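You operate a simulated robot arm through the tools that you are given. There is no shell and no other tool.

The job below is to be done with a simulated two-armed robot. You get a single attempt, and the scene is never put back.

TASK
Shut both bearings from the blue drawer in the yellow box.
Fine: push the drawer in to free it, and shut it again.

It is judged by the outcome, as a careful person would: the job done as asked, and still so three seconds after it is handed in. It fails if anything else is knocked over, pushed out of place, dropped, spilled or broken.

THE ROBOT
Two 7-joint arms with two-finger grippers on one trunk that stands fixed in place. Base frame: the origin is at the foot of the trunk, x ahead of it, y to its left, z up. Readings come in mm, rad, newtons and seconds.
The left shoulder is at [52, 216, 1377], the right one opposite. With the tool pointing down near the work surface each hand reaches from about 100 to 660 mm from the base axis, measured 20 degrees to its own side. Payload 3.43 kg a hand.
The TCP of each hand is the grasp point between the finger pads, 20 mm short of the fingertips. In the tool frame z runs along the fingers and y along their closing line. Largest opening 124 mm; the body of the gripper starts 93 mm behind the TCP.
Orientation is that of the tool frame in the base frame, as [roll, pitch, yaw] about the fixed x, y, z axes, in that order (R = Rz(yaw) Ry(pitch) Rx(roll)). With the fingers straight down and closing along the base's y, the tool's x points along the base's -x, its y along +y and its z along -z.

THE INTERFACE
- The arms move only by the tool play_rows. It takes "left_steps", "right_steps" or both (then of equal length, played together; a hand with none holds still); each is a list of rows, each a list of 7 numbers: the turn, a rotation vector about the tool's x, y, z in rad, then the shift along the tool's x, y, z in mm, then the opening, from 0 (shut) to 1 (fully open). In form: [[ax, ay, az, x, y, z, grip], ...]. A call has 1 to 20 rows; each row shifts and turns the commanded pose from where the row before left it, along the tool's axes as they then stand. Each row takes 0.2 s and may step no farther than 50 mm and 0.15 rad from the row before; otherwise, or with a gripper value out of range, the whole call is refused. A pose out of reach is approached as far as the arm can. The call stops where the force on the tool passes 40 N (or 10 N more than at its start, if that is more) or the arm is blocked; 0.2 s more then pass. The fingers move at their own pace (about 72 mm/s each) and stop on an object; they squeeze with about 28 N. The grip force told is the motor's: it shows also when the fingers shut on nothing. Time passes only in rows, and 0.2 s behind the last, so rows that do not move let the fingers close. The reply holds the time, the measured pose of the TCP, the force on the tool along the base axes, the opening and the grip force, in the units named above and with some noise, with the torque about the TCP (base axes, N m) and any sound that the robot's microphone picked up.
- Cameras (640 x 400 px; columns grow to the right, rows downward): "scene" is now at [142.7, 4.2, 1514.5]; the picture's right is [0.07, -1.00, 0.00], its down [-0.88, -0.06, -0.47] and it looks along [0.47, 0.03, -0.88] (base axes); focal length 248 px, centre (320, 200). "left" rides on the left gripper at [82, -14, -140] in its tool frame; the picture's right is [0.17, 0.99, 0.00], its down [-0.83, 0.14, -0.54] and it looks along [-0.53, 0.09, 0.84] (tool axes); focal length 243 px, centre (320, 200). "right" rides on the right gripper at [82, 14, -140] in its tool frame; the picture's right is [-0.17, 0.99, 0.00], its down [-0.83, -0.14, -0.54] and it looks along [-0.53, -0.09, 0.84] (tool axes); focal length 243 px, centre (320, 200). There is no depth. A picture from a camera that has moved, and an enlarged one, comes with that camera's place and axes in the base frame and with its lens.
- capture(camera): a new picture of that camera. The clock stands still meanwhile.
- raise_lower(by): slides the trunk up (or, below 0, down) by that many mm; the arms and the scene camera ride with it, the base frame stays. It gives what a move gives, with no picture.
- head_to(pan, tilt): turns the head with the scene camera to pan (to the left, within 1.396 rad either way) and tilt (down, from -0.506 to 1.204), counted from straight ahead of the robot. It gives what a move gives.
- enlarge(camera, box): a new picture of the part [left, top, right, bottom] of that camera's present view, enlarged. The clock stands still meanwhile.
- finish_job(): hands the job in; it is judged then, once.

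Places have to be worked out from the pictures, the camera data and where the tool is seen. Open the grippers and draw the arms clear of the work before you hand the job in, unless the task says otherwise.

The tools are called after ">>>" by a JSON object that holds its "method" and its "body". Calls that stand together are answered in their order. play_rows: Moves the arms, as the interface text tells. Its arguments: {"type":"object","properties":{"left_steps":{"type":"array","items":{"type":"array","items":{"type":"number"}}},"right_steps":{"type":"array","items":{"type":"array","items":{"type":"number"}}}},"required":[]} The other tools are called the same way: raise_lower (by) slides the trunk up or down; head_to (pan, tilt) turns the head that bears the scene camera; capture (camera) takes a picture; enlarge (camera, box) takes an enlarged picture of a part of a camera's view; finish_job () hands the job in.

At the start:

```text
time: 0.0
left_position: [503.6, 534.7, 1072.0]
left_tool_rot: [-3.141, 0.002, 3.141]
left_wrist_force: [1.1, 0.3, -0.2]
left_torque: [0.02, 0.0, -0.01]
left_finger_gap: 123.9
left_gripper_force: 0.1
right_position: [432.4, 27.4, 1144.9]
right_tool_rot: [3.141, 0.002, -3.141]
right_wrist_force: [-0.1, -0.2, 0.1]
right_torque: [-0.01, -0.02, -0.03]
right_finger_gap: 124.0
right_gripper_force: 0.0
trunk travel left (down, up): [-525.0, 66.0]
head pan, tilt: [0.066, 1.079]
```

scene: 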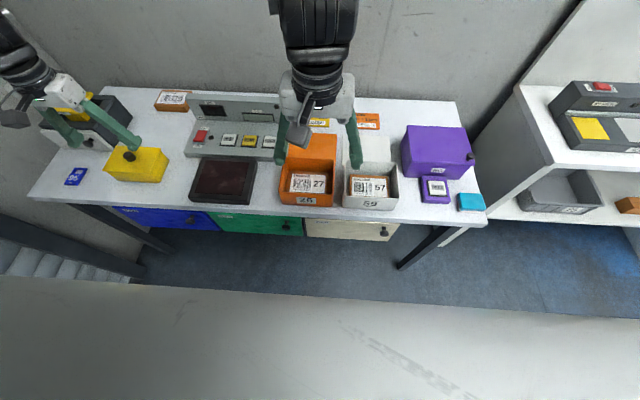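
right: 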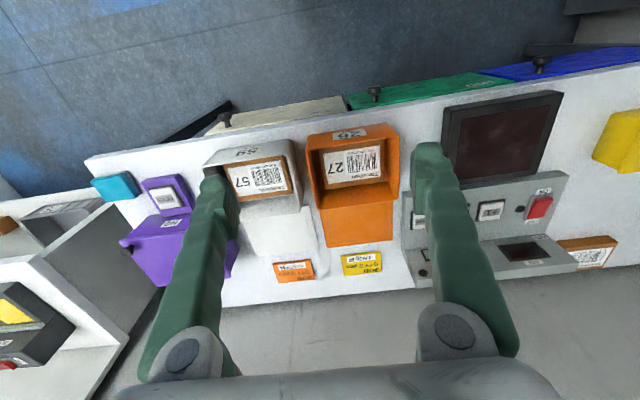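
left: 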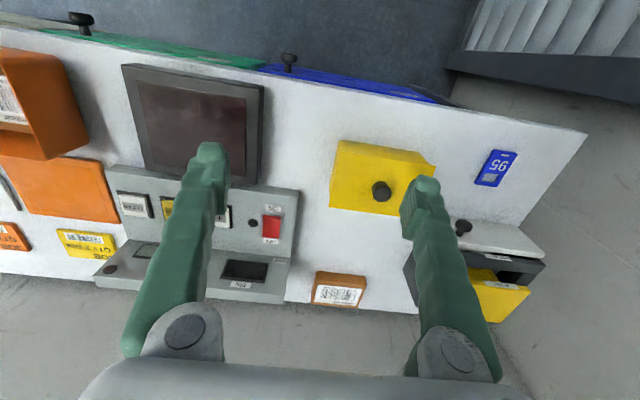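

I'll begin by looking closer at the yellow box and the blue drawer under the table.

>>> {"method": "enlarge", "body": {"camera": "scene", "box": [20, 80, 220, 240]}}

>>> {"method": "enlarge", "body": {"camera": "left", "box": [240, 20, 560, 220]}}

>>> {"method": "enlarge", "body": {"camera": "scene", "box": [180, 80, 420, 250]}}

```text
2.50 times, centred on (120, 160) of scene
camera zoom: at [142.7, 4.2, 1514.5], right [0.07, -1.0, 0.0], down [-0.88, -0.06, -0.47], along [0.47, 0.03, -0.88], focal length 620 px, centre (820, 300)
```

zoom: 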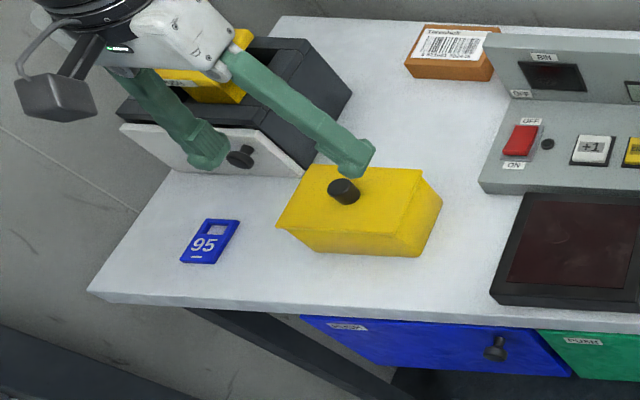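

```text
2.00 times, centred on (400, 120) of left
camera zoom: at [422.0, 519.5, 1211.0], right [-0.16, 0.99, 0.0], down [0.83, 0.14, 0.54], along [0.53, 0.09, -0.84], focal length 485 px, centre (160, 360)
```

zoom: 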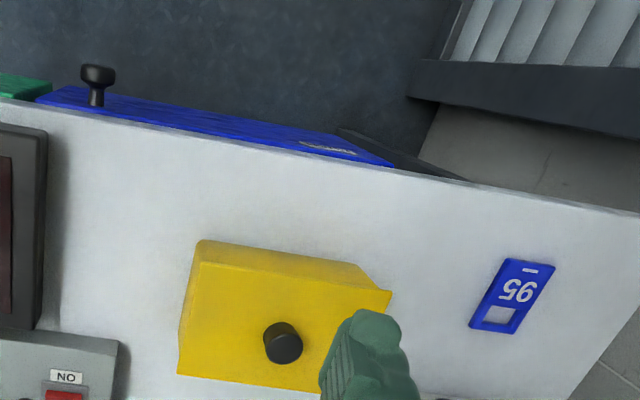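

```text
2.35 times, centred on (300, 165) of scene
camera zoom: at [142.7, 4.2, 1514.5], right [0.07, -1.0, 0.0], down [-0.88, -0.06, -0.47], along [0.47, 0.03, -0.88], focal length 584 px, centre (367, 282)
```

zoom: 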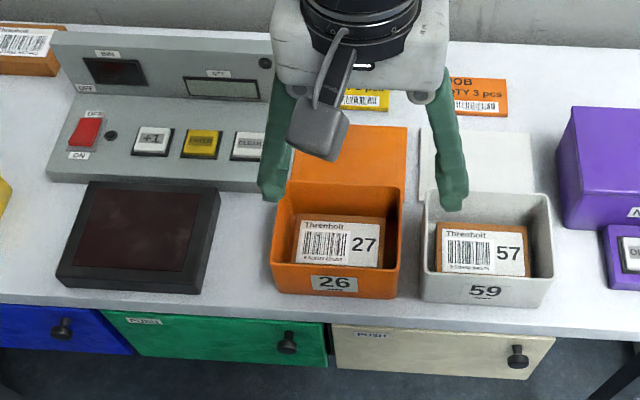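

The knob on the yellow box's lid triangulates to about (597, 647, 883). I draw the left hand back over free space to uncover the left part of the bench, then look again.

>>> {"method": "play_rows", "body": {"left_steps": [[0, 0, 0, 40, 0, 0, 1], [0, 0, 0, 40, 0, 0, 1], [0, 0, 0, 40, 0, 0, 1], [0, 0, 0, 40, 0, 0, 1], [0, 0, 0, 40, 0, 0, 1]]}}

>>> {"method": "head_to", "body": {"pan": 0.6, "tilt": 0.95}}

>>> {"method": "capture", "body": {"camera": "scene"}}

>>> {"method": "capture", "body": {"camera": "left"}}

```text
time: 1.2
left_position: [294.2, 534.2, 1063.2]
left_tool_rot: [3.141, -0.035, 3.137]
left_wrist_force: [4.3, -1.4, 4.8]
left_torque: [0.0, 0.37, 0.0]
left_finger_gap: 124.0
left_gripper_force: 0.1
right_position: [432.4, 26.9, 1145.0]
right_tool_rot: [-3.141, 0.003, -3.14]
right_wrist_force: [0.4, 0.1, 0.3]
right_torque: [0.0, 0.03, 0.02]
right_finger_gap: 124.0
right_gripper_force: 0.0
trunk travel left (down, up): [-525.0, 66.0]
head pan, tilt: [0.066, 1.079]
```

```text
time: 2.2
left_position: [293.2, 533.2, 1061.9]
left_tool_rot: [3.141, -0.04, 3.138]
left_wrist_force: [-0.6, -0.6, -0.6]
left_torque: [0.0, 0.0, 0.0]
left_finger_gap: 123.9
left_gripper_force: 0.0
right_position: [431.7, 26.8, 1145.5]
right_tool_rot: [3.14, 0.003, 3.141]
right_wrist_force: [0.1, 0.8, -0.5]
right_torque: [0.01, 0.0, 0.01]
right_finger_gap: 124.1
right_gripper_force: 0.1
trunk travel left (down, up): [-525.0, 66.0]
head pan, tilt: [0.6, 0.949]
```

```text
taken
camera scene: at [138.2, 41.4, 1523.3], right [0.56, -0.83, 0.0], down [-0.67, -0.46, -0.58], along [0.48, 0.33, -0.81], focal length 248 px, centre (320, 200)
```

scene: 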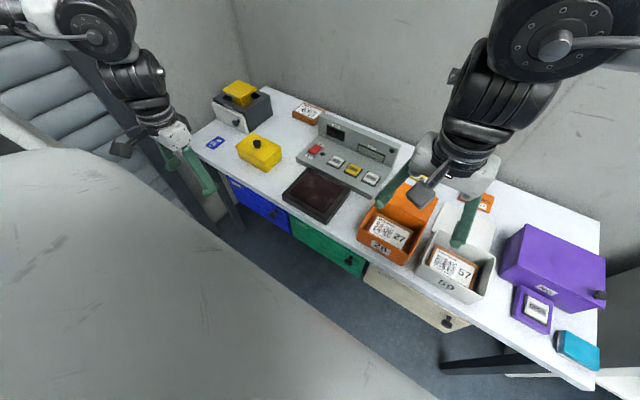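

```text
taken
camera left: at [216.9, 519.3, 1204.9], right [-0.16, 0.99, 0.01], down [0.85, 0.14, 0.5], along [0.5, 0.09, -0.86], focal length 243 px, centre (320, 200)
```

left: 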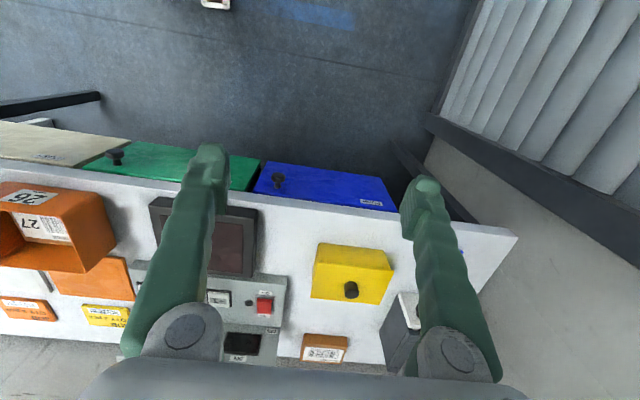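

The view is freer now; I enlarge the yellow box, the grey case and the drawers.

>>> {"method": "enlarge", "body": {"camera": "scene", "box": [190, 70, 310, 145]}}

>>> {"method": "enlarge", "body": {"camera": "scene", "box": [190, 150, 400, 280]}}

>>> {"method": "enlarge", "body": {"camera": "left", "box": [240, 130, 480, 330]}}

```text
5.33 times, centred on (250, 108) of scene
camera zoom: at [138.2, 41.4, 1523.3], right [0.56, -0.83, 0.0], down [-0.67, -0.46, -0.58], along [0.48, 0.33, -0.81], focal length 1323 px, centre (693, 693)
```

zoom: 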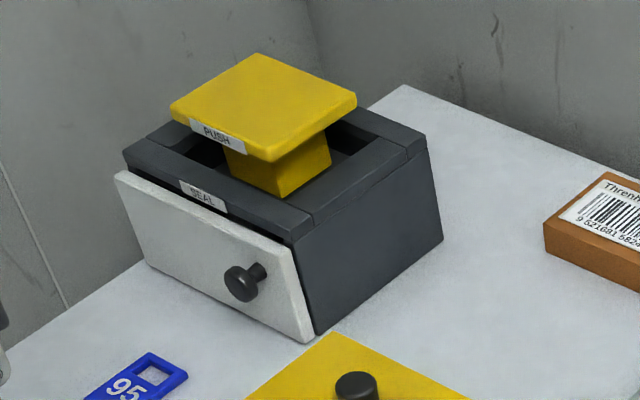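

```text
3.05 times, centred on (295, 215) of scene
camera zoom: at [138.2, 41.4, 1523.3], right [0.56, -0.83, 0.0], down [-0.67, -0.46, -0.58], along [0.48, 0.33, -0.81], focal length 756 px, centre (396, 154)
```

zoom: 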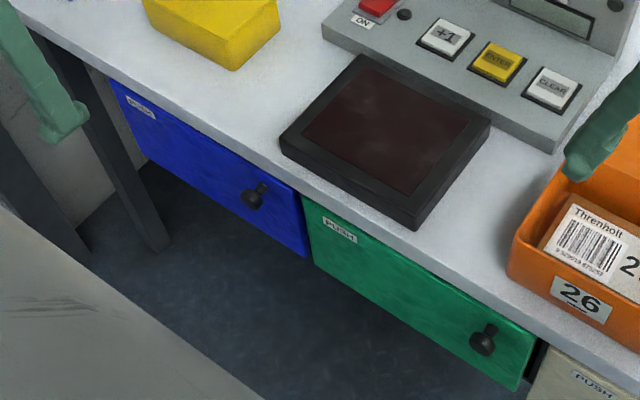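

```text
2.00 times, centred on (360, 230) of left
camera zoom: at [216.9, 519.3, 1204.9], right [-0.16, 0.99, 0.01], down [0.85, 0.14, 0.5], along [0.5, 0.09, -0.86], focal length 485 px, centre (240, 140)
```

zoom: 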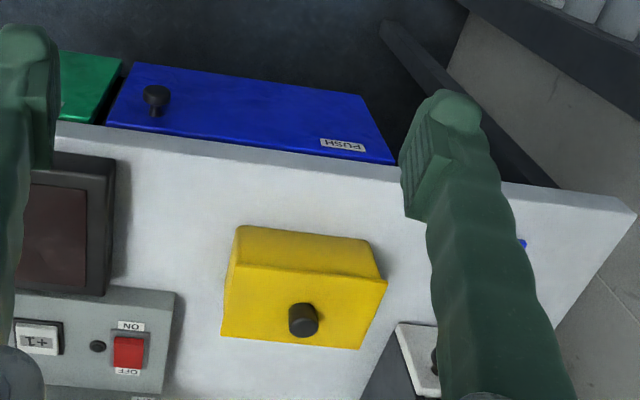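

Table top works out at z≈810 with its front edge at x≈452; the blue drawer knob's head is near (450, 471, 731), its PUSH label around (472, 686, 740). I draw the right hand back and up so the trunk can be lowered safely.

>>> {"method": "play_rows", "body": {"right_steps": [[0, 0, 0, 0, 0, -40, 1], [0, 0, 0, 0, 0, -40, 1], [0, 0, 0, 30, -30, -20, 1], [0, 0, 0, 35, -35, 0, 1], [0, 0, 0, 35, -35, 0, 1], [0, 0, 0, 35, -35, 0, 1], [0, 0, 0, 0, -35, 0, 1], [0, 0, 0, 0, 0, 0, 1]]}}

>>> {"method": "head_to", "body": {"pan": 0.6, "tilt": 0.8}}

>>> {"method": "capture", "body": {"camera": "scene"}}

```text
time: 4.0
left_position: [307.7, 534.4, 1072.2]
left_tool_rot: [3.141, 0.0, 3.139]
left_wrist_force: [0.4, 0.2, 0.1]
left_torque: [-0.01, 0.0, 0.01]
left_finger_gap: 124.1
left_gripper_force: 0.1
right_position: [294.9, -142.4, 1243.9]
right_tool_rot: [-3.14, 0.001, 3.141]
right_wrist_force: [0.6, 1.0, -0.4]
right_torque: [-0.02, -0.01, -0.01]
right_finger_gap: 123.9
right_gripper_force: 0.0
trunk travel left (down, up): [-525.0, 66.0]
head pan, tilt: [0.6, 0.949]
```

```text
time: 4.7
left_position: [305.8, 531.8, 1073.0]
left_tool_rot: [-3.142, 0.001, 3.14]
left_wrist_force: [-0.2, 0.0, 0.3]
left_torque: [-0.02, -0.01, -0.03]
left_finger_gap: 123.9
left_gripper_force: 0.0
right_position: [295.2, -142.4, 1244.1]
right_tool_rot: [-3.141, 0.001, 3.141]
right_wrist_force: [0.4, -0.7, -0.3]
right_torque: [0.01, 0.03, 0.01]
right_finger_gap: 124.0
right_gripper_force: 0.0
trunk travel left (down, up): [-525.0, 66.0]
head pan, tilt: [0.6, 0.799]
```

```text
taken
camera scene: at [144.7, 46.0, 1534.8], right [0.56, -0.83, 0.0], down [-0.59, -0.41, -0.7], along [0.57, 0.39, -0.72], focal length 248 px, centre (320, 200)
```

scene: 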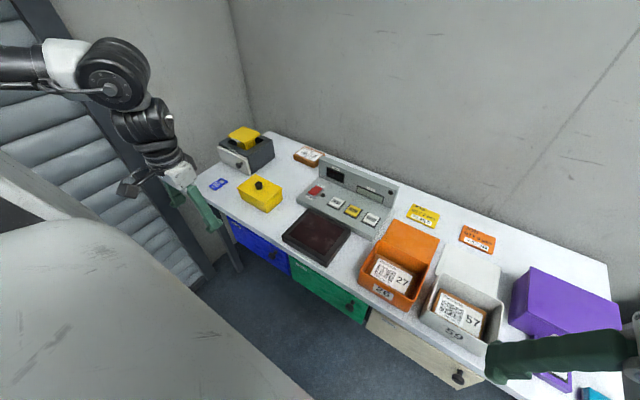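

The right hand is clear in front of the bench and the left hand hangs free ahead of the table edge. I lower the trunk in steps.

>>> {"method": "raise_lower", "body": {"by": -200}}

>>> {"method": "capture", "body": {"camera": "scene"}}

>>> {"method": "capture", "body": {"camera": "left"}}

```text
time: 6.8
left_position: [305.0, 533.4, 872.1]
left_tool_rot: [3.141, 0.002, 3.139]
left_wrist_force: [-0.8, 0.3, -0.1]
left_torque: [0.0, 0.04, -0.04]
left_finger_gap: 124.2
left_gripper_force: 0.2
right_position: [302.7, -142.9, 1015.0]
right_tool_rot: [3.141, -0.152, -3.141]
right_wrist_force: [0.0, -1.0, -0.4]
right_torque: [0.0, -0.02, -0.03]
right_finger_gap: 123.9
right_gripper_force: 0.0
trunk travel left (down, up): [-325.0, 266.0]
head pan, tilt: [0.6, 0.799]
```

```text
taken
camera scene: at [217.5, 45.5, 1320.8], right [0.56, -0.83, 0.0], down [-0.59, -0.41, -0.7], along [0.58, 0.39, -0.72], focal length 248 px, centre (320, 200)
```

scene: 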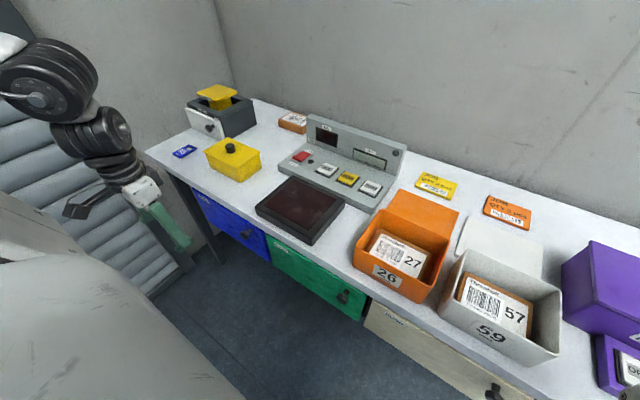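

```text
taken
camera left: at [222.0, 519.9, 1010.9], right [-0.16, 0.99, 0.0], down [0.83, 0.14, 0.54], along [0.53, 0.09, -0.84], focal length 243 px, centre (320, 200)
```

left: 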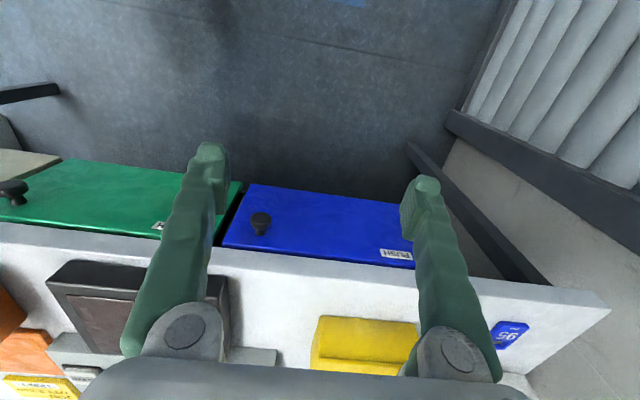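

The trunk moved forward as it lowered but the left hand kept its place. I enlarge the left view for the drawer edge details.

>>> {"method": "enlarge", "body": {"camera": "left", "box": [200, 160, 460, 320]}}

>>> {"method": "enlarge", "body": {"camera": "scene", "box": [140, 120, 380, 280]}}

```text
2.46 times, centred on (330, 240) of left
camera zoom: at [222.0, 519.9, 1010.9], right [-0.16, 0.99, 0.0], down [0.83, 0.14, 0.54], along [0.53, 0.09, -0.84], focal length 597 px, centre (295, 102)
```

zoom: 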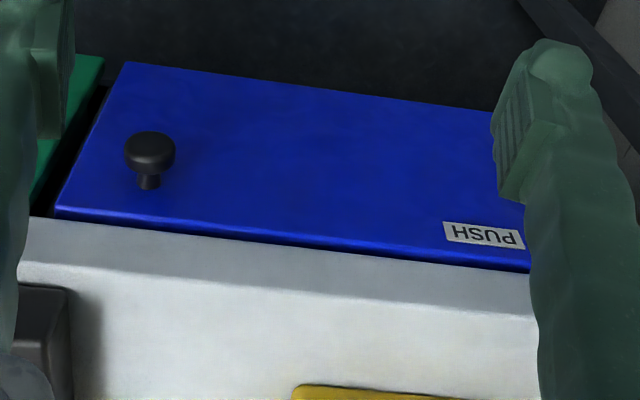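

```text
2.50 times, centred on (260, 200) of scene
camera zoom: at [217.5, 45.5, 1320.8], right [0.56, -0.83, 0.0], down [-0.59, -0.41, -0.7], along [0.58, 0.39, -0.72], focal length 620 px, centre (470, 200)
```

zoom: 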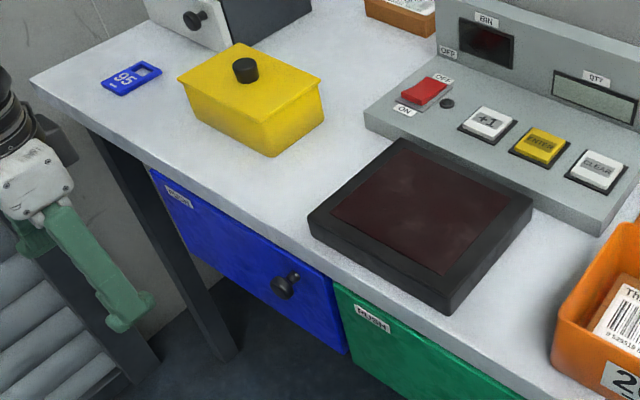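

The drawer face spans about y 421–720, z 596–762 at x≈472; the slab above it is z 789–810 and overhangs slightly. I bring the left hand forward, shut its fingers and tilt it to point forward and about 25° down.

>>> {"method": "play_rows", "body": {"left_steps": [[0, 0, 0, -32, 19, 0, 0.5], [0, 0, 0, -32, 19, 0, 0], [0, 0, 0, -31, 19, 0, 0], [0, -0.14, 0, 0, 0, 0, 0], [0, -0.14, 0, 0, 0, 0, 0], [0, -0.14, 0, 0, 0, 0, 0], [0, -0.14, 0, 0, 0, 0, 0], [0, -0.14, 0, 0, 0, 0, 0], [0, -0.14, 0, 0, 0, 0, 0], [0, -0.14, 0, 0, 0, 0, 0], [0, -0.14, 0, 0, 0, 0, 0], [0, 0, 0, 0, 0, 0, 0]]}}

>>> {"method": "capture", "body": {"camera": "scene"}}

>>> {"method": "capture", "body": {"camera": "left"}}

```text
time: 9.4
left_position: [399.5, 589.3, 870.5]
left_tool_rot: [3.138, 1.122, 3.136]
left_wrist_force: [0.0, 0.4, 0.2]
left_torque: [-0.01, -0.01, 0.02]
left_finger_gap: 0.0
left_gripper_force: 27.9
right_position: [301.5, -143.0, 1014.7]
right_tool_rot: [3.141, -0.152, -3.14]
right_wrist_force: [-1.0, 0.4, 0.6]
right_torque: [0.02, -0.02, 0.05]
right_finger_gap: 123.8
right_gripper_force: 0.2
trunk travel left (down, up): [-325.0, 266.0]
head pan, tilt: [0.6, 0.799]
```

```text
taken
camera scene: at [217.1, 44.9, 1320.9], right [0.56, -0.83, 0.0], down [-0.59, -0.4, -0.7], along [0.58, 0.39, -0.72], focal length 248 px, centre (320, 200)
```

scene: 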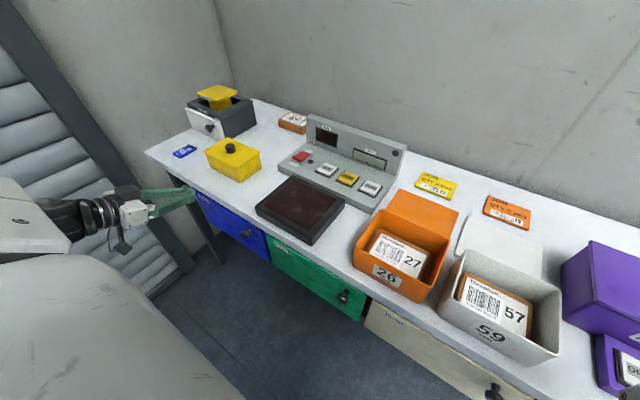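

```text
taken
camera left: at [237.0, 576.3, 857.6], right [-0.07, 0.99, -0.15], down [-0.12, 0.14, 0.98], along [0.99, 0.09, 0.11], focal length 243 px, centre (320, 200)
```

left: 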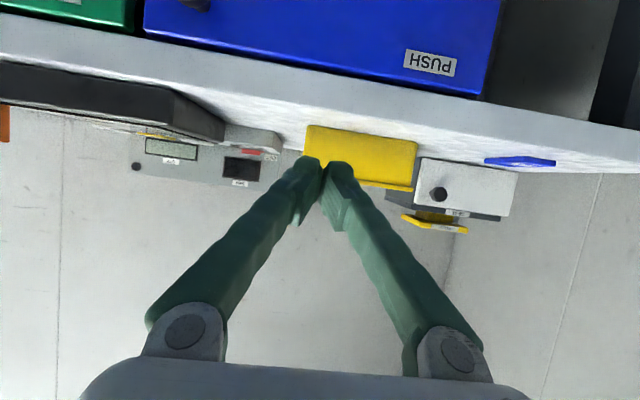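

The hand points at the bench as wanted. Now I lower it in front of the drawer face and approach to about 15 mm from it.

>>> {"method": "play_rows", "body": {"left_steps": [[0, 0, 0, 26.1, 0, 12.6, 0], [0, 0, 0, 26.1, 0, 12.6, 0], [0, 0, 0, 26.1, 0, 12.6, 0], [0, 0, 0, 26.1, 0, 12.6, 0], [0, 0, 0, 26.1, 0, 12.6, 0], [0, 0, 0, -8.7, 0, 18, 0], [0, 0, 0, -8.7, 0, 18, 0], [0, 0, 0, 0, 0, 0, 0]]}}

>>> {"method": "capture", "body": {"camera": "scene"}}

>>> {"method": "capture", "body": {"camera": "left"}}

```text
time: 11.2
left_position: [438.0, 592.7, 725.3]
left_tool_rot: [3.14, 1.12, 3.138]
left_wrist_force: [-0.6, 0.3, 0.0]
left_torque: [-0.02, 0.02, 0.01]
left_finger_gap: 0.0
left_gripper_force: 28.0
right_position: [302.1, -143.3, 1016.7]
right_tool_rot: [3.141, -0.152, 3.141]
right_wrist_force: [-1.3, -0.6, 0.3]
right_torque: [-0.01, 0.02, 0.0]
right_finger_gap: 123.7
right_gripper_force: 0.0
trunk travel left (down, up): [-325.0, 266.0]
head pan, tilt: [0.6, 0.799]
```

```text
taken
camera scene: at [217.3, 45.5, 1320.8], right [0.56, -0.83, 0.0], down [-0.59, -0.41, -0.7], along [0.58, 0.39, -0.72], focal length 248 px, centre (320, 200)
```

scene: 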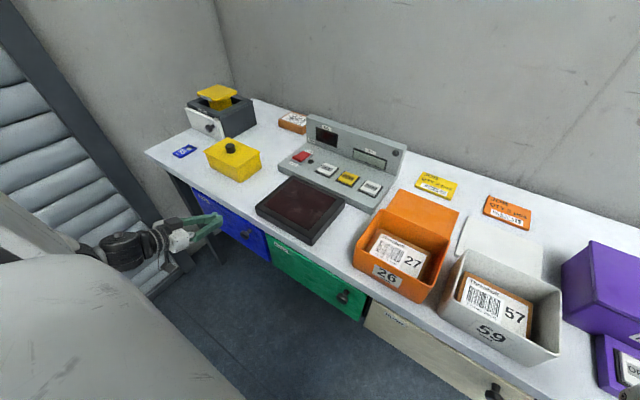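

```text
taken
camera left: at [277.2, 578.8, 712.5], right [-0.07, 0.99, -0.15], down [-0.12, 0.14, 0.98], along [0.99, 0.09, 0.11], focal length 243 px, centre (320, 200)
```

left: 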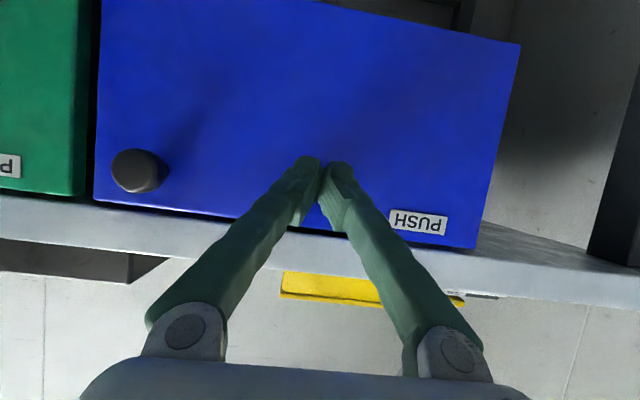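

Tips are now about 15 mm off the face. I push forward in small steps until contact force shows.

>>> {"method": "play_rows", "body": {"left_steps": [[0, 0, 0, -1.74, 0, 3.6, 0], [0, 0, 0, -1.74, 0, 3.6, 0], [0, 0, 0, -1.74, 0, 3.6, 0], [0, 0, 0, -1.74, 0, 3.6, 0], [0, 0, 0, -1.3, 0, 2.7, 0]]}}

```text
time: 12.4
left_position: [457.6, 590.9, 725.8]
left_tool_rot: [3.139, 1.121, 3.138]
left_wrist_force: [-7.9, 1.3, 2.8]
left_torque: [-0.04, -0.1, 0.05]
left_finger_gap: 6.0
left_gripper_force: 34.1
right_position: [301.5, -143.3, 1015.0]
right_tool_rot: [3.141, -0.153, 3.141]
right_wrist_force: [0.0, -0.2, -0.3]
right_torque: [0.0, 0.01, 0.01]
right_finger_gap: 123.9
right_gripper_force: 0.1
trunk travel left (down, up): [-325.0, 266.0]
head pan, tilt: [0.6, 0.799]
```

Contact: about 8 N at x 457.6. I press a little further and then back off so the drawer can spring out.

>>> {"method": "play_rows", "body": {"left_steps": [[0, 0, 0, -0.87, 0, 1.8, 0], [0, 0, 0, -0.87, 0, 1.8, 0], [0, 0, 0, -0.87, 0, 1.8, 0]]}}

```text
time: 13.2
left_position: [460.9, 591.3, 725.0]
left_tool_rot: [3.139, 1.116, 3.136]
left_wrist_force: [-38.0, 1.1, 8.0]
left_torque: [-0.17, -0.36, 0.06]
left_finger_gap: 6.1
left_gripper_force: 34.4
right_position: [298.9, -141.8, 1016.4]
right_tool_rot: [3.141, -0.149, -3.141]
right_wrist_force: [-1.1, -0.5, 0.1]
right_torque: [-0.01, 0.01, -0.01]
right_finger_gap: 123.8
right_gripper_force: 0.0
trunk travel left (down, up): [-325.0, 266.0]
head pan, tilt: [0.6, 0.799]
```

38 N reached at the stop, so the drawer has been pushed in a few mm. I retreat 40 mm straight back and look.

>>> {"method": "play_rows", "body": {"left_steps": [[0, 0, 0, 1.74, 0, -3.6, 0], [0, 0, 0, 4.34, 0, -9, 0], [0, 0, 0, 8.7, 0, -18, 0], [0, 0, 0, 8.7, 0, -18, 0], [0, 0, 0, 0, 0, 0, 0]]}}

>>> {"method": "capture", "body": {"camera": "left"}}

>>> {"method": "enlarge", "body": {"camera": "scene", "box": [140, 120, 380, 280]}}

```text
time: 14.4
left_position: [411.4, 590.6, 728.4]
left_tool_rot: [3.14, 1.121, 3.138]
left_wrist_force: [0.5, -0.1, -0.7]
left_torque: [-0.03, -0.01, 0.04]
left_finger_gap: 0.1
left_gripper_force: 35.0
right_position: [301.0, -143.5, 1015.4]
right_tool_rot: [3.141, -0.151, -3.141]
right_wrist_force: [0.4, 0.2, -0.1]
right_torque: [0.02, 0.02, -0.03]
right_finger_gap: 123.9
right_gripper_force: 0.1
trunk travel left (down, up): [-325.0, 266.0]
head pan, tilt: [0.6, 0.799]
```

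```text
taken
camera left: at [249.2, 577.0, 715.1], right [-0.07, 0.99, -0.15], down [-0.13, 0.14, 0.98], along [0.99, 0.09, 0.11], focal length 243 px, centre (320, 200)
```

left: 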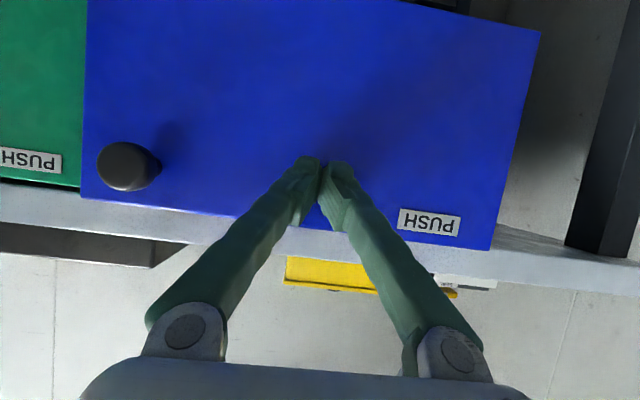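

```text
2.50 times, centred on (260, 200) of scene
camera zoom: at [217.4, 45.6, 1320.8], right [0.56, -0.83, 0.0], down [-0.59, -0.41, -0.7], along [0.58, 0.39, -0.72], focal length 620 px, centre (470, 200)
```

zoom: 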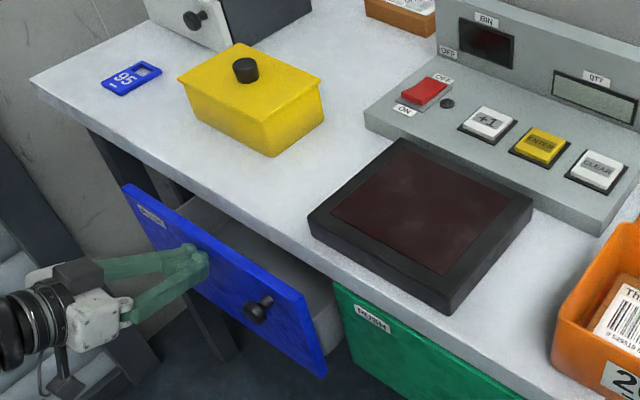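

The drawer popped out about 40 mm; its knob head is now near (410, 468, 731). I back off, turn the hand to point straight down, open the fingers and shift over to the knob's y.

>>> {"method": "play_rows", "body": {"left_steps": [[0, 0, 0, 15.2, 0, -31.5, 0], [0, 0, 0, 15.2, 0, -31.5, 0], [0, 0.14, 0, 0, -15, 0, 0.3], [0, 0.14, 0, 0, -15, 0, 0.6], [0, 0.14, 0, 0, -15, 0, 0.6], [0, 0.14, 0, 0, -15, 0, 0.6], [0, 0.14, 0, 0, -15, 0, 0.6], [0, 0.14, 0, 0, -15, 0, 0.6], [0, 0.14, 0, 0, -15, 0, 0.6], [0, 0.14, 0, 0, -15, 0, 0.6], [0, 0, 0, 0, 0, 0, 0.6]]}}

>>> {"method": "capture", "body": {"camera": "left"}}

>>> {"method": "capture", "body": {"camera": "scene"}}

```text
time: 16.8
left_position: [339.3, 471.0, 726.0]
left_tool_rot: [3.142, 0.001, 3.139]
left_wrist_force: [0.3, 1.6, 0.3]
left_torque: [-0.04, -0.02, 0.02]
left_finger_gap: 74.2
left_gripper_force: 0.0
right_position: [300.7, -142.2, 1016.6]
right_tool_rot: [3.14, -0.15, 3.14]
right_wrist_force: [0.7, 0.4, 0.5]
right_torque: [0.0, -0.05, 0.02]
right_finger_gap: 123.8
right_gripper_force: 0.0
trunk travel left (down, up): [-325.0, 266.0]
head pan, tilt: [0.6, 0.799]
```

```text
taken
camera left: at [256.4, 457.7, 866.4], right [-0.16, 0.99, 0.0], down [0.83, 0.14, 0.54], along [0.53, 0.09, -0.84], focal length 243 px, centre (320, 200)
```

left: 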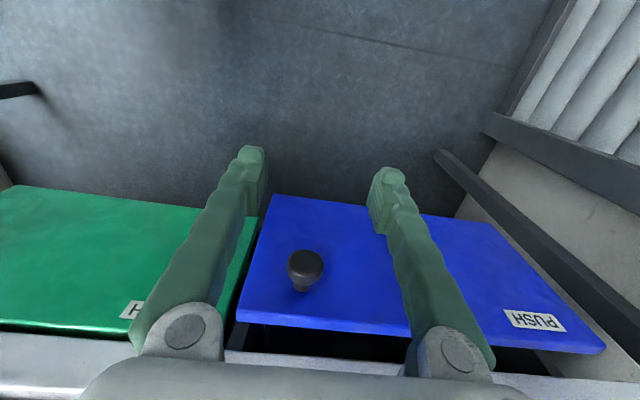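

```text
taken
camera scene: at [215.9, 46.4, 1321.0], right [0.56, -0.83, 0.0], down [-0.59, -0.41, -0.7], along [0.58, 0.39, -0.72], focal length 248 px, centre (320, 200)
```

scene: 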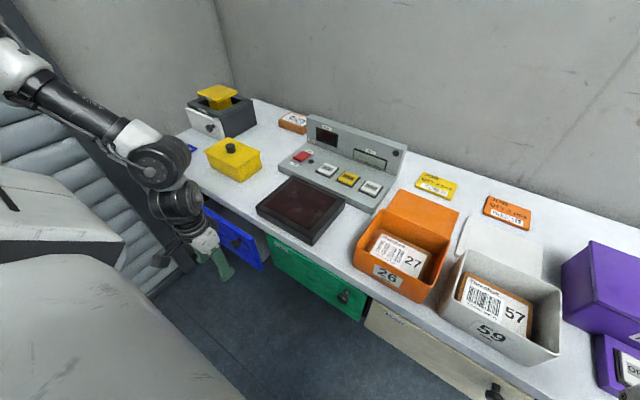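

Knob head sits at about (406, 471, 731), right between the open fingers' line. I move forward 68 mm and close on it.

>>> {"method": "play_rows", "body": {"left_steps": [[0, 0, 0, -25, 0, 0, 0.6], [0, 0, 0, -25, 0, 0, 0.6], [0, 0, 0, -18, 0, -4, 0.6], [0, 0, 0, 0, 0, 0, 0.3], [0, 0, 0, 0, 0, 0, 0], [0, 0, 0, 0, 0, 0, 0], [0, 0, 0, 0, 0, 0, 0]]}}

>>> {"method": "capture", "body": {"camera": "left"}}

```text
time: 18.4
left_position: [409.1, 471.1, 729.0]
left_tool_rot: [3.141, 0.0, 3.14]
left_wrist_force: [-0.1, 10.8, 2.7]
left_torque: [0.13, 0.28, 0.01]
left_finger_gap: 22.0
left_gripper_force: 45.1
right_position: [301.6, -143.3, 1015.2]
right_tool_rot: [-3.14, -0.151, 3.141]
right_wrist_force: [0.7, 0.9, 0.7]
right_torque: [0.06, -0.02, -0.03]
right_finger_gap: 124.3
right_gripper_force: 0.0
trunk travel left (down, up): [-325.0, 266.0]
head pan, tilt: [0.6, 0.799]
```

```text
taken
camera left: at [326.6, 456.6, 868.8], right [-0.16, 0.99, 0.0], down [0.83, 0.14, 0.54], along [0.53, 0.09, -0.84], focal length 243 px, centre (320, 200)
```

left: 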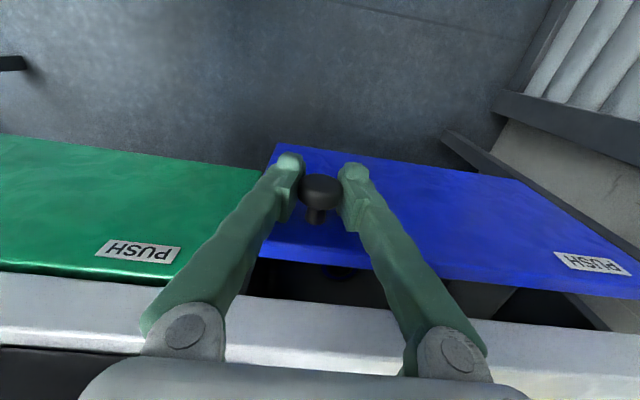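

The knob is held (gap 22 mm). I pull the drawer out gently by 60 mm and check forces.

>>> {"method": "play_rows", "body": {"left_steps": [[0, 0, 0, 4, 1, 0, 0], [0, 0, 0, 8, 0.5, 0, 0], [0, 0, 0, 12, 0, 0, 0], [0, 0, 0, 12, 0, 0, 0], [0, 0, 0, 12, 0, 0, 0], [0, 0, 0, 12, 0, 0, 0]]}}

>>> {"method": "capture", "body": {"camera": "left"}}

>>> {"method": "enlarge", "body": {"camera": "scene", "box": [140, 120, 380, 280]}}

```text
time: 19.8
left_position: [346.9, 470.4, 729.9]
left_tool_rot: [-3.137, 0.0, 3.139]
left_wrist_force: [-1.4, -28.5, -17.7]
left_torque: [-0.16, -0.02, -0.03]
left_finger_gap: 22.0
left_gripper_force: 44.7
right_position: [303.1, -144.6, 1015.6]
right_tool_rot: [-3.141, -0.151, -3.139]
right_wrist_force: [-0.3, 0.0, -0.6]
right_torque: [-0.01, 0.02, -0.03]
right_finger_gap: 124.0
right_gripper_force: 0.0
trunk travel left (down, up): [-325.0, 266.0]
head pan, tilt: [0.6, 0.799]
```

```text
taken
camera left: at [265.2, 457.6, 868.8], right [-0.16, 0.99, 0.0], down [0.83, 0.14, 0.54], along [0.53, 0.08, -0.84], focal length 243 px, centre (320, 200)
```

left: 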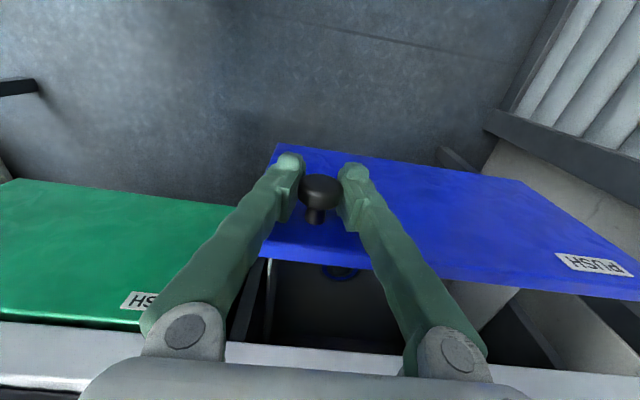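

```text
2.50 times, centred on (260, 200) of scene
camera zoom: at [217.9, 44.3, 1320.7], right [0.56, -0.83, 0.0], down [-0.59, -0.4, -0.7], along [0.57, 0.39, -0.72], focal length 620 px, centre (470, 200)
```

zoom: 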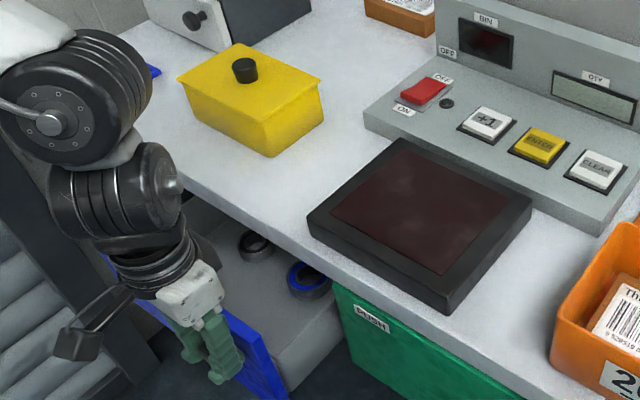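

Two bearings lie in the drawer: a black-grey one near (530, 639) and a blue-sealed one near (528, 528). I correct the slight side load and keep pulling slowly.

>>> {"method": "play_rows", "body": {"left_steps": [[0, 0, 0, 4, -1.1, 0.6, 0], [0, 0, 0, 10, 0, 0, 0], [0, 0, 0, 10, 0, 0, 0], [0, 0, 0, 10, 0, 0, 0], [0, 0, 0, 10, 0, 0, 0], [0, 0, 0, 6, 0, 0, 0]]}}

```text
time: 21.2
left_position: [297.8, 471.2, 728.8]
left_tool_rot: [-3.139, 0.003, 3.14]
left_wrist_force: [0.2, -30.0, -12.7]
left_torque: [-0.04, -0.67, 0.01]
left_finger_gap: 21.9
left_gripper_force: 45.2
right_position: [302.5, -144.4, 1014.9]
right_tool_rot: [3.14, -0.152, -3.14]
right_wrist_force: [0.0, 0.1, -0.6]
right_torque: [-0.05, -0.02, 0.0]
right_finger_gap: 124.0
right_gripper_force: 0.0
trunk travel left (down, up): [-325.0, 266.0]
head pan, tilt: [0.6, 0.799]
```

Side load is still about 30 N toward -y, so I relax that way by a further millimetre while continuing the pull.

>>> {"method": "play_rows", "body": {"left_steps": [[0, 0, 0, 0, -1, 0.4, 0], [0, 0, 0, 8, -0.5, 0, 0], [0, 0, 0, 10, 0, 0, 0], [0, 0, 0, 10, 0, 0, 0], [0, 0, 0, 10, 0, 0, 0]]}}

>>> {"method": "capture", "body": {"camera": "left"}}

>>> {"method": "enlarge", "body": {"camera": "scene", "box": [140, 120, 380, 280]}}

```text
time: 22.4
left_position: [260.4, 471.2, 729.9]
left_tool_rot: [3.139, 0.003, 3.141]
left_wrist_force: [-0.7, -7.4, 6.2]
left_torque: [0.09, -0.46, -0.04]
left_finger_gap: 22.0
left_gripper_force: 45.0
right_position: [302.3, -143.1, 1014.8]
right_tool_rot: [3.141, -0.151, -3.139]
right_wrist_force: [0.3, 0.3, -0.1]
right_torque: [-0.02, -0.01, -0.02]
right_finger_gap: 123.9
right_gripper_force: 0.0
trunk travel left (down, up): [-325.0, 266.0]
head pan, tilt: [0.6, 0.799]
```

```text
taken
camera left: at [177.8, 456.6, 868.3], right [-0.16, 0.99, 0.0], down [0.83, 0.14, 0.54], along [0.53, 0.09, -0.84], focal length 243 px, centre (320, 200)
```

left: 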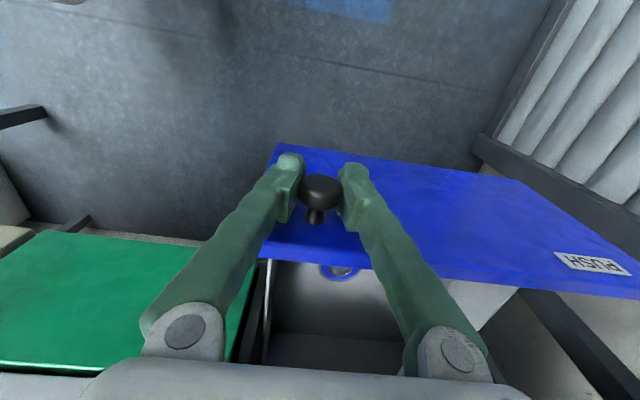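

```text
2.50 times, centred on (260, 200) of scene
camera zoom: at [217.1, 44.5, 1320.9], right [0.56, -0.83, 0.0], down [-0.59, -0.4, -0.7], along [0.58, 0.39, -0.72], focal length 620 px, centre (470, 200)
```

zoom: 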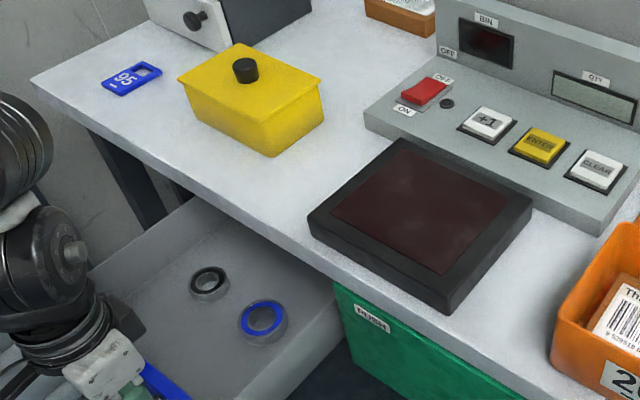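

The bearings are now around (443, 637) and (442, 531), just at the table edge. I pull another 45 mm so the hand can come straight down on them.

>>> {"method": "play_rows", "body": {"left_steps": [[0, 0, 0, 5, 0, 0, 0], [0, 0, 0, 9, 0, 0, 0], [0, 0, 0, 9, 0, 0, 0], [0, 0, 0, 9, 0, 0, 0], [0, 0, 0, 9, 0, 0, 0], [0, 0, 0, 4, 0, 0, 0]]}}

>>> {"method": "capture", "body": {"camera": "scene"}}

```text
time: 23.8
left_position: [215.7, 472.1, 728.8]
left_tool_rot: [3.139, -0.001, 3.138]
left_wrist_force: [-0.5, 2.5, 10.1]
left_torque: [-0.01, -0.18, 0.12]
left_finger_gap: 21.6
left_gripper_force: 44.5
right_position: [301.9, -142.6, 1015.9]
right_tool_rot: [3.142, -0.152, 3.142]
right_wrist_force: [0.7, 0.1, 0.3]
right_torque: [0.01, 0.01, 0.01]
right_finger_gap: 124.0
right_gripper_force: 0.0
trunk travel left (down, up): [-325.0, 266.0]
head pan, tilt: [0.6, 0.799]
```

```text
taken
camera scene: at [217.1, 45.1, 1320.9], right [0.56, -0.83, 0.0], down [-0.59, -0.4, -0.7], along [0.58, 0.39, -0.72], focal length 248 px, centre (320, 200)
```

scene: 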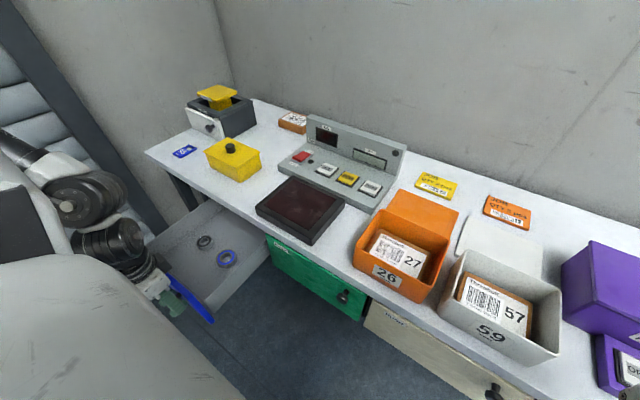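

The drawer is open enough; the bearings should now lie near x≈398. I release the knob, rise straight up, and move over the drawer to look.

>>> {"method": "play_rows", "body": {"left_steps": [[0, 0, 0, 0, 0, 0, 0.4], [0, 0, 0, 0, 0, 0, 0.6], [0, 0, 0, 0, 0, 0, 0.6], [0, 0, 0, 0, 0, -40, 0.6], [0, 0, 0, 0, 0, -45, 0.6], [0, 0, 0, 0, 0, -45, 0.6], [0, 0, 0, -30, 15, -20, 0.6], [0, 0, 0, -35, 15, 0, 0.6], [0, 0, 0, -35, 15, 0, 0.6], [0, 0, 0, 0, 0, 0, 0.6]]}}

>>> {"method": "capture", "body": {"camera": "left"}}

>>> {"method": "enlarge", "body": {"camera": "scene", "box": [140, 180, 300, 320]}}

```text
time: 26.1
left_position: [321.3, 503.6, 748.6]
left_tool_rot: [-3.117, 0.008, 3.135]
left_wrist_force: [-0.4, -27.1, 8.3]
left_torque: [-0.76, 0.25, -0.1]
left_finger_gap: 90.3
left_gripper_force: 14.2
left hand out of reach, approached as far as the arm can: row 4, 5, 6
right_position: [302.3, -144.4, 1014.5]
right_tool_rot: [-3.141, -0.153, 3.141]
right_wrist_force: [0.3, 0.5, -0.4]
right_torque: [0.0, 0.02, 0.01]
right_finger_gap: 123.9
right_gripper_force: 0.0
trunk travel left (down, up): [-325.0, 266.0]
head pan, tilt: [0.6, 0.799]
stopped in row 10 (left hand): the force on the tool passed its limit at 40 N (the readings are from after the stop); the commanded pose is now the measured one
```

```text
taken
camera left: at [238.3, 493.0, 887.6], right [-0.16, 0.99, -0.02], down [0.83, 0.15, 0.54], along [0.54, 0.07, -0.84], focal length 243 px, centre (320, 200)
```

left: 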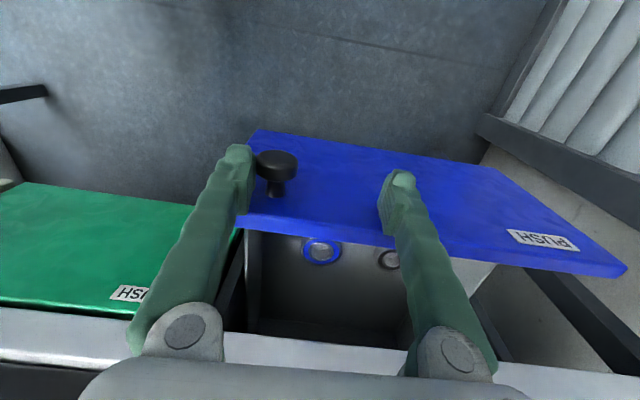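

```text
2.86 times, centred on (220, 250) of scene
camera zoom: at [216.6, 43.5, 1321.1], right [0.56, -0.83, 0.0], down [-0.59, -0.4, -0.7], along [0.58, 0.4, -0.72], focal length 709 px, centre (606, 57)
```

zoom: 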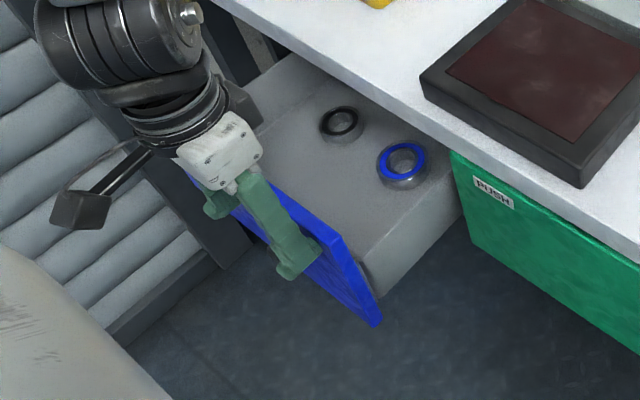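

Rising was out of reach that close in, so the hand nudged the drawer partway back; the knob (now x≈313) is still between the fingers. I relieve the side pressure, square the hand, open wider and then back off downward-free before reconsidering.

>>> {"method": "play_rows", "body": {"left_steps": [[-0.0246, 0, 0, 0, -8, 0, 0.8], [0, 0, 0, 0, -10, 0, 0.8], [0, 0, 0, 0, -8, 0, 0.8], [0, 0, 0, 0, 0, 0, 0.8]]}}

>>> {"method": "capture", "body": {"camera": "left"}}

```text
time: 27.1
left_position: [321.2, 483.3, 747.5]
left_tool_rot: [3.129, 0.004, 3.138]
left_wrist_force: [-0.5, -0.3, 0.1]
left_torque: [0.02, -0.01, 0.01]
left_finger_gap: 98.9
left_gripper_force: 0.1
right_position: [301.4, -142.8, 1015.5]
right_tool_rot: [-3.141, -0.151, -3.141]
right_wrist_force: [-0.2, 0.5, -0.2]
right_torque: [-0.01, 0.0, 0.03]
right_finger_gap: 124.1
right_gripper_force: 0.2
trunk travel left (down, up): [-325.0, 266.0]
head pan, tilt: [0.6, 0.799]
```

```text
taken
camera left: at [239.2, 467.6, 887.0], right [-0.16, 0.99, 0.01], down [0.83, 0.13, 0.54], along [0.54, 0.1, -0.84], focal length 243 px, centre (320, 200)
```

left: 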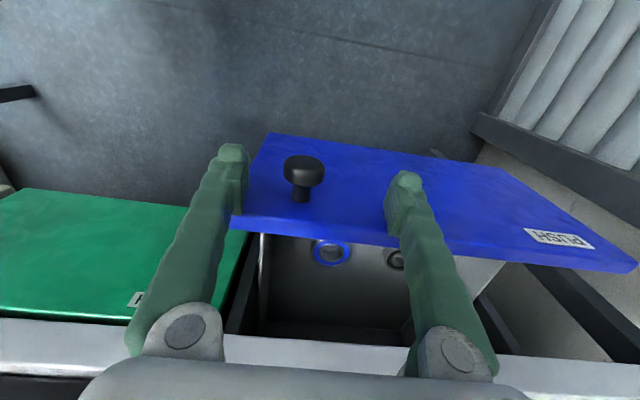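

Free again; the knob head is at about (314, 471, 731) midway between the fingers. I re-grip it, pull out to x≈215 again, and this time I'll lift off using the trunk.

>>> {"method": "play_rows", "body": {"left_steps": [[0.012, 0, 0, 5, -12, 9, 0.8], [0, 0, 0, 0, 0, 9, 0.6], [0, 0, 0, 0, 0, 0, 0.3], [0, 0, 0, 0, 0, 0, 0], [0, 0, 0, 0, 0, 0, 0], [0, 0, 0, 0, 0, 0, 0]]}}

```text
time: 28.5
left_position: [316.2, 470.4, 729.0]
left_tool_rot: [-3.14, 0.005, 3.139]
left_wrist_force: [-0.3, -4.6, -6.0]
left_torque: [-0.02, -0.18, -0.07]
left_finger_gap: 22.2
left_gripper_force: 45.2
right_position: [301.9, -142.6, 1016.1]
right_tool_rot: [3.14, -0.152, -3.141]
right_wrist_force: [0.0, 0.1, 0.0]
right_torque: [-0.02, 0.03, -0.01]
right_finger_gap: 123.9
right_gripper_force: 0.0
trunk travel left (down, up): [-325.0, 266.0]
head pan, tilt: [0.6, 0.799]
```

Gripped cleanly. I pull the drawer 102 mm.

>>> {"method": "play_rows", "body": {"left_steps": [[0, 0, 0, 4, 0, 0, 0], [0, 0, 0, 10, 0, 0, 0], [0, 0, 0, 11, 0, 0, 0], [0, 0, 0, 11, 0, 0, 0], [0, 0, 0, 11, 0, 0, 0], [0, 0, 0, 11, 0, 0, 0], [0, 0, 0, 11, 0, 0, 0], [0, 0, 0, 11, 0, 0, 0], [0, 0, 0, 11, 0, 0, 0], [0, 0, 0, 8, 0, 0, 0], [0, 0, 0, 3, 0, 0, 0]]}}

```text
time: 30.9
left_position: [214.6, 470.6, 728.9]
left_tool_rot: [3.14, 0.005, 3.14]
left_wrist_force: [0.2, 3.9, 9.0]
left_torque: [-0.03, 0.37, 0.0]
left_finger_gap: 21.9
left_gripper_force: 45.2
right_position: [301.7, -143.2, 1016.2]
right_tool_rot: [-3.141, -0.153, -3.14]
right_wrist_force: [-0.5, 0.8, -0.5]
right_torque: [0.0, -0.01, 0.02]
right_finger_gap: 123.9
right_gripper_force: 0.0
trunk travel left (down, up): [-325.0, 266.0]
head pan, tilt: [0.6, 0.799]
```

Drawer is out to 215 again. I open the fingers and raise the trunk a little at first to verify the hand rises straight off the knob.

>>> {"method": "play_rows", "body": {"left_steps": [[0, 0, 0, 0, 0, 0, 0.4], [0, 0, 0, 0, 0, 0, 0.6], [0, 0, 0, 0, 0, 0, 0.6], [0, 0, 0, 0, 0, 0, 0.6]]}}

>>> {"method": "raise_lower", "body": {"by": 40}}

```text
time: 31.9
left_position: [214.9, 470.8, 727.5]
left_tool_rot: [3.141, 0.004, 3.138]
left_wrist_force: [0.1, 0.1, 0.2]
left_torque: [0.02, -0.02, -0.03]
left_finger_gap: 74.6
left_gripper_force: 0.0
right_position: [301.6, -143.3, 1016.7]
right_tool_rot: [-3.141, -0.152, -3.141]
right_wrist_force: [0.6, -0.3, 0.2]
right_torque: [0.02, -0.02, -0.02]
right_finger_gap: 123.8
right_gripper_force: 0.0
trunk travel left (down, up): [-325.0, 266.0]
head pan, tilt: [0.6, 0.799]
```

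```text
time: 32.7
left_position: [215.1, 471.8, 768.1]
left_tool_rot: [3.141, 0.005, 3.139]
left_wrist_force: [0.6, -0.2, -0.7]
left_torque: [-0.02, 0.02, 0.05]
left_finger_gap: 74.5
left_gripper_force: 0.0
right_position: [302.4, -142.7, 1056.0]
right_tool_rot: [3.141, -0.153, -3.141]
right_wrist_force: [0.3, 0.4, 0.5]
right_torque: [0.06, 0.0, -0.01]
right_finger_gap: 124.1
right_gripper_force: 0.0
trunk travel left (down, up): [-365.0, 226.0]
head pan, tilt: [0.6, 0.799]
```

It rises straight. I raise the trunk 100 more to clear the drawer front, then look.

>>> {"method": "raise_lower", "body": {"by": 100}}

>>> {"method": "capture", "body": {"camera": "left"}}

>>> {"method": "capture", "body": {"camera": "scene"}}

```text
time: 34.0
left_position: [214.9, 472.2, 867.4]
left_tool_rot: [-3.14, 0.004, 3.135]
left_wrist_force: [-0.3, 0.4, 0.7]
left_torque: [0.03, -0.01, -0.02]
left_finger_gap: 74.5
left_gripper_force: 0.1
right_position: [300.9, -143.0, 1155.4]
right_tool_rot: [3.141, -0.152, 3.141]
right_wrist_force: [-0.1, 0.7, -0.2]
right_torque: [-0.02, 0.03, -0.02]
right_finger_gap: 123.9
right_gripper_force: 0.0
trunk travel left (down, up): [-465.0, 126.0]
head pan, tilt: [0.6, 0.799]
```

```text
taken
camera left: at [131.8, 457.9, 1007.3], right [-0.16, 0.99, 0.0], down [0.83, 0.14, 0.54], along [0.53, 0.09, -0.84], focal length 243 px, centre (320, 200)
```

left: 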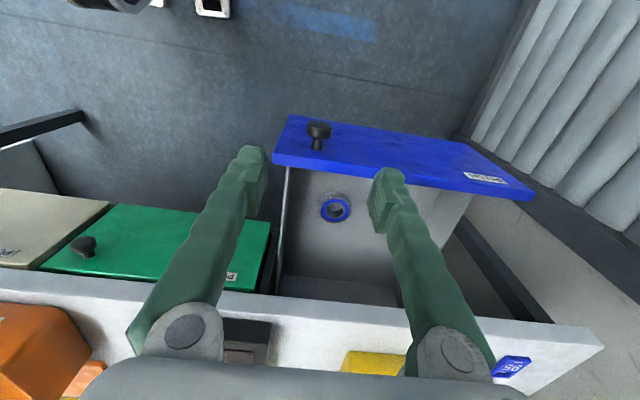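

```text
taken
camera scene: at [179.3, 45.6, 1463.7], right [0.56, -0.83, 0.0], down [-0.59, -0.41, -0.7], along [0.58, 0.39, -0.72], focal length 248 px, centre (320, 200)
```

scene: 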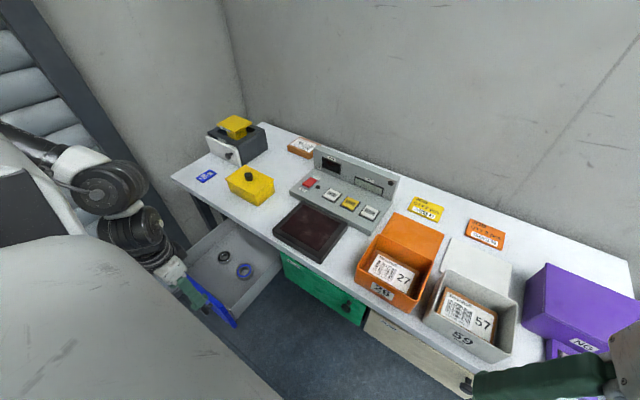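

Now, before fetching the bearings, I'll inspect and open the yellow box. I move the left hand forward over the open drawer, then up, to look at the box from closer.

>>> {"method": "play_rows", "body": {"left_steps": [[0, 0, 0, -35, 15, 0, 0.6], [0, 0, 0, -35, 15, 0, 0.6], [0, 0, 0, -35, 15, -10, 0.6], [0, 0, 0, -35, 15, -20, 0.6], [0, 0, 0, -35, 15, -30, 0.6], [0, 0, 0, -35, 15, -30, 0.6], [0, 0, 0, -30, 15, -30, 0.6], [0, 0, 0, 0, 0, 0, 0.6]]}}

>>> {"method": "capture", "body": {"camera": "left"}}

```text
time: 36.0
left_position: [221.2, 561.2, 825.7]
left_tool_rot: [-3.105, -0.562, 3.125]
left_wrist_force: [-0.6, 0.3, 0.1]
left_torque: [0.0, 0.01, 0.03]
left_finger_gap: 74.4
left_gripper_force: 0.1
right_position: [301.6, -143.7, 1156.0]
right_tool_rot: [-3.141, -0.152, 3.141]
right_wrist_force: [0.1, -1.1, -0.8]
right_torque: [-0.02, 0.02, -0.01]
right_finger_gap: 123.8
right_gripper_force: 0.0
trunk travel left (down, up): [-465.0, 126.0]
head pan, tilt: [0.6, 0.799]
stopped in row 8 (left hand): the arm was blocked; the commanded pose is now the measured one
```

```text
taken
camera left: at [226.6, 552.2, 987.7], right [-0.15, 0.99, 0.06], down [0.99, 0.15, 0.01], along [0.0, 0.06, -1.0], focal length 243 px, centre (320, 200)
```

left: 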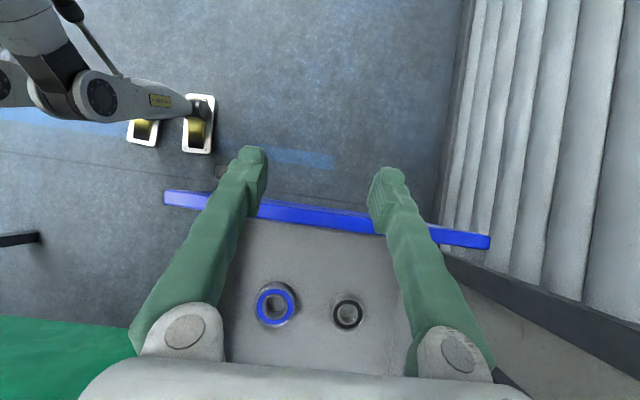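

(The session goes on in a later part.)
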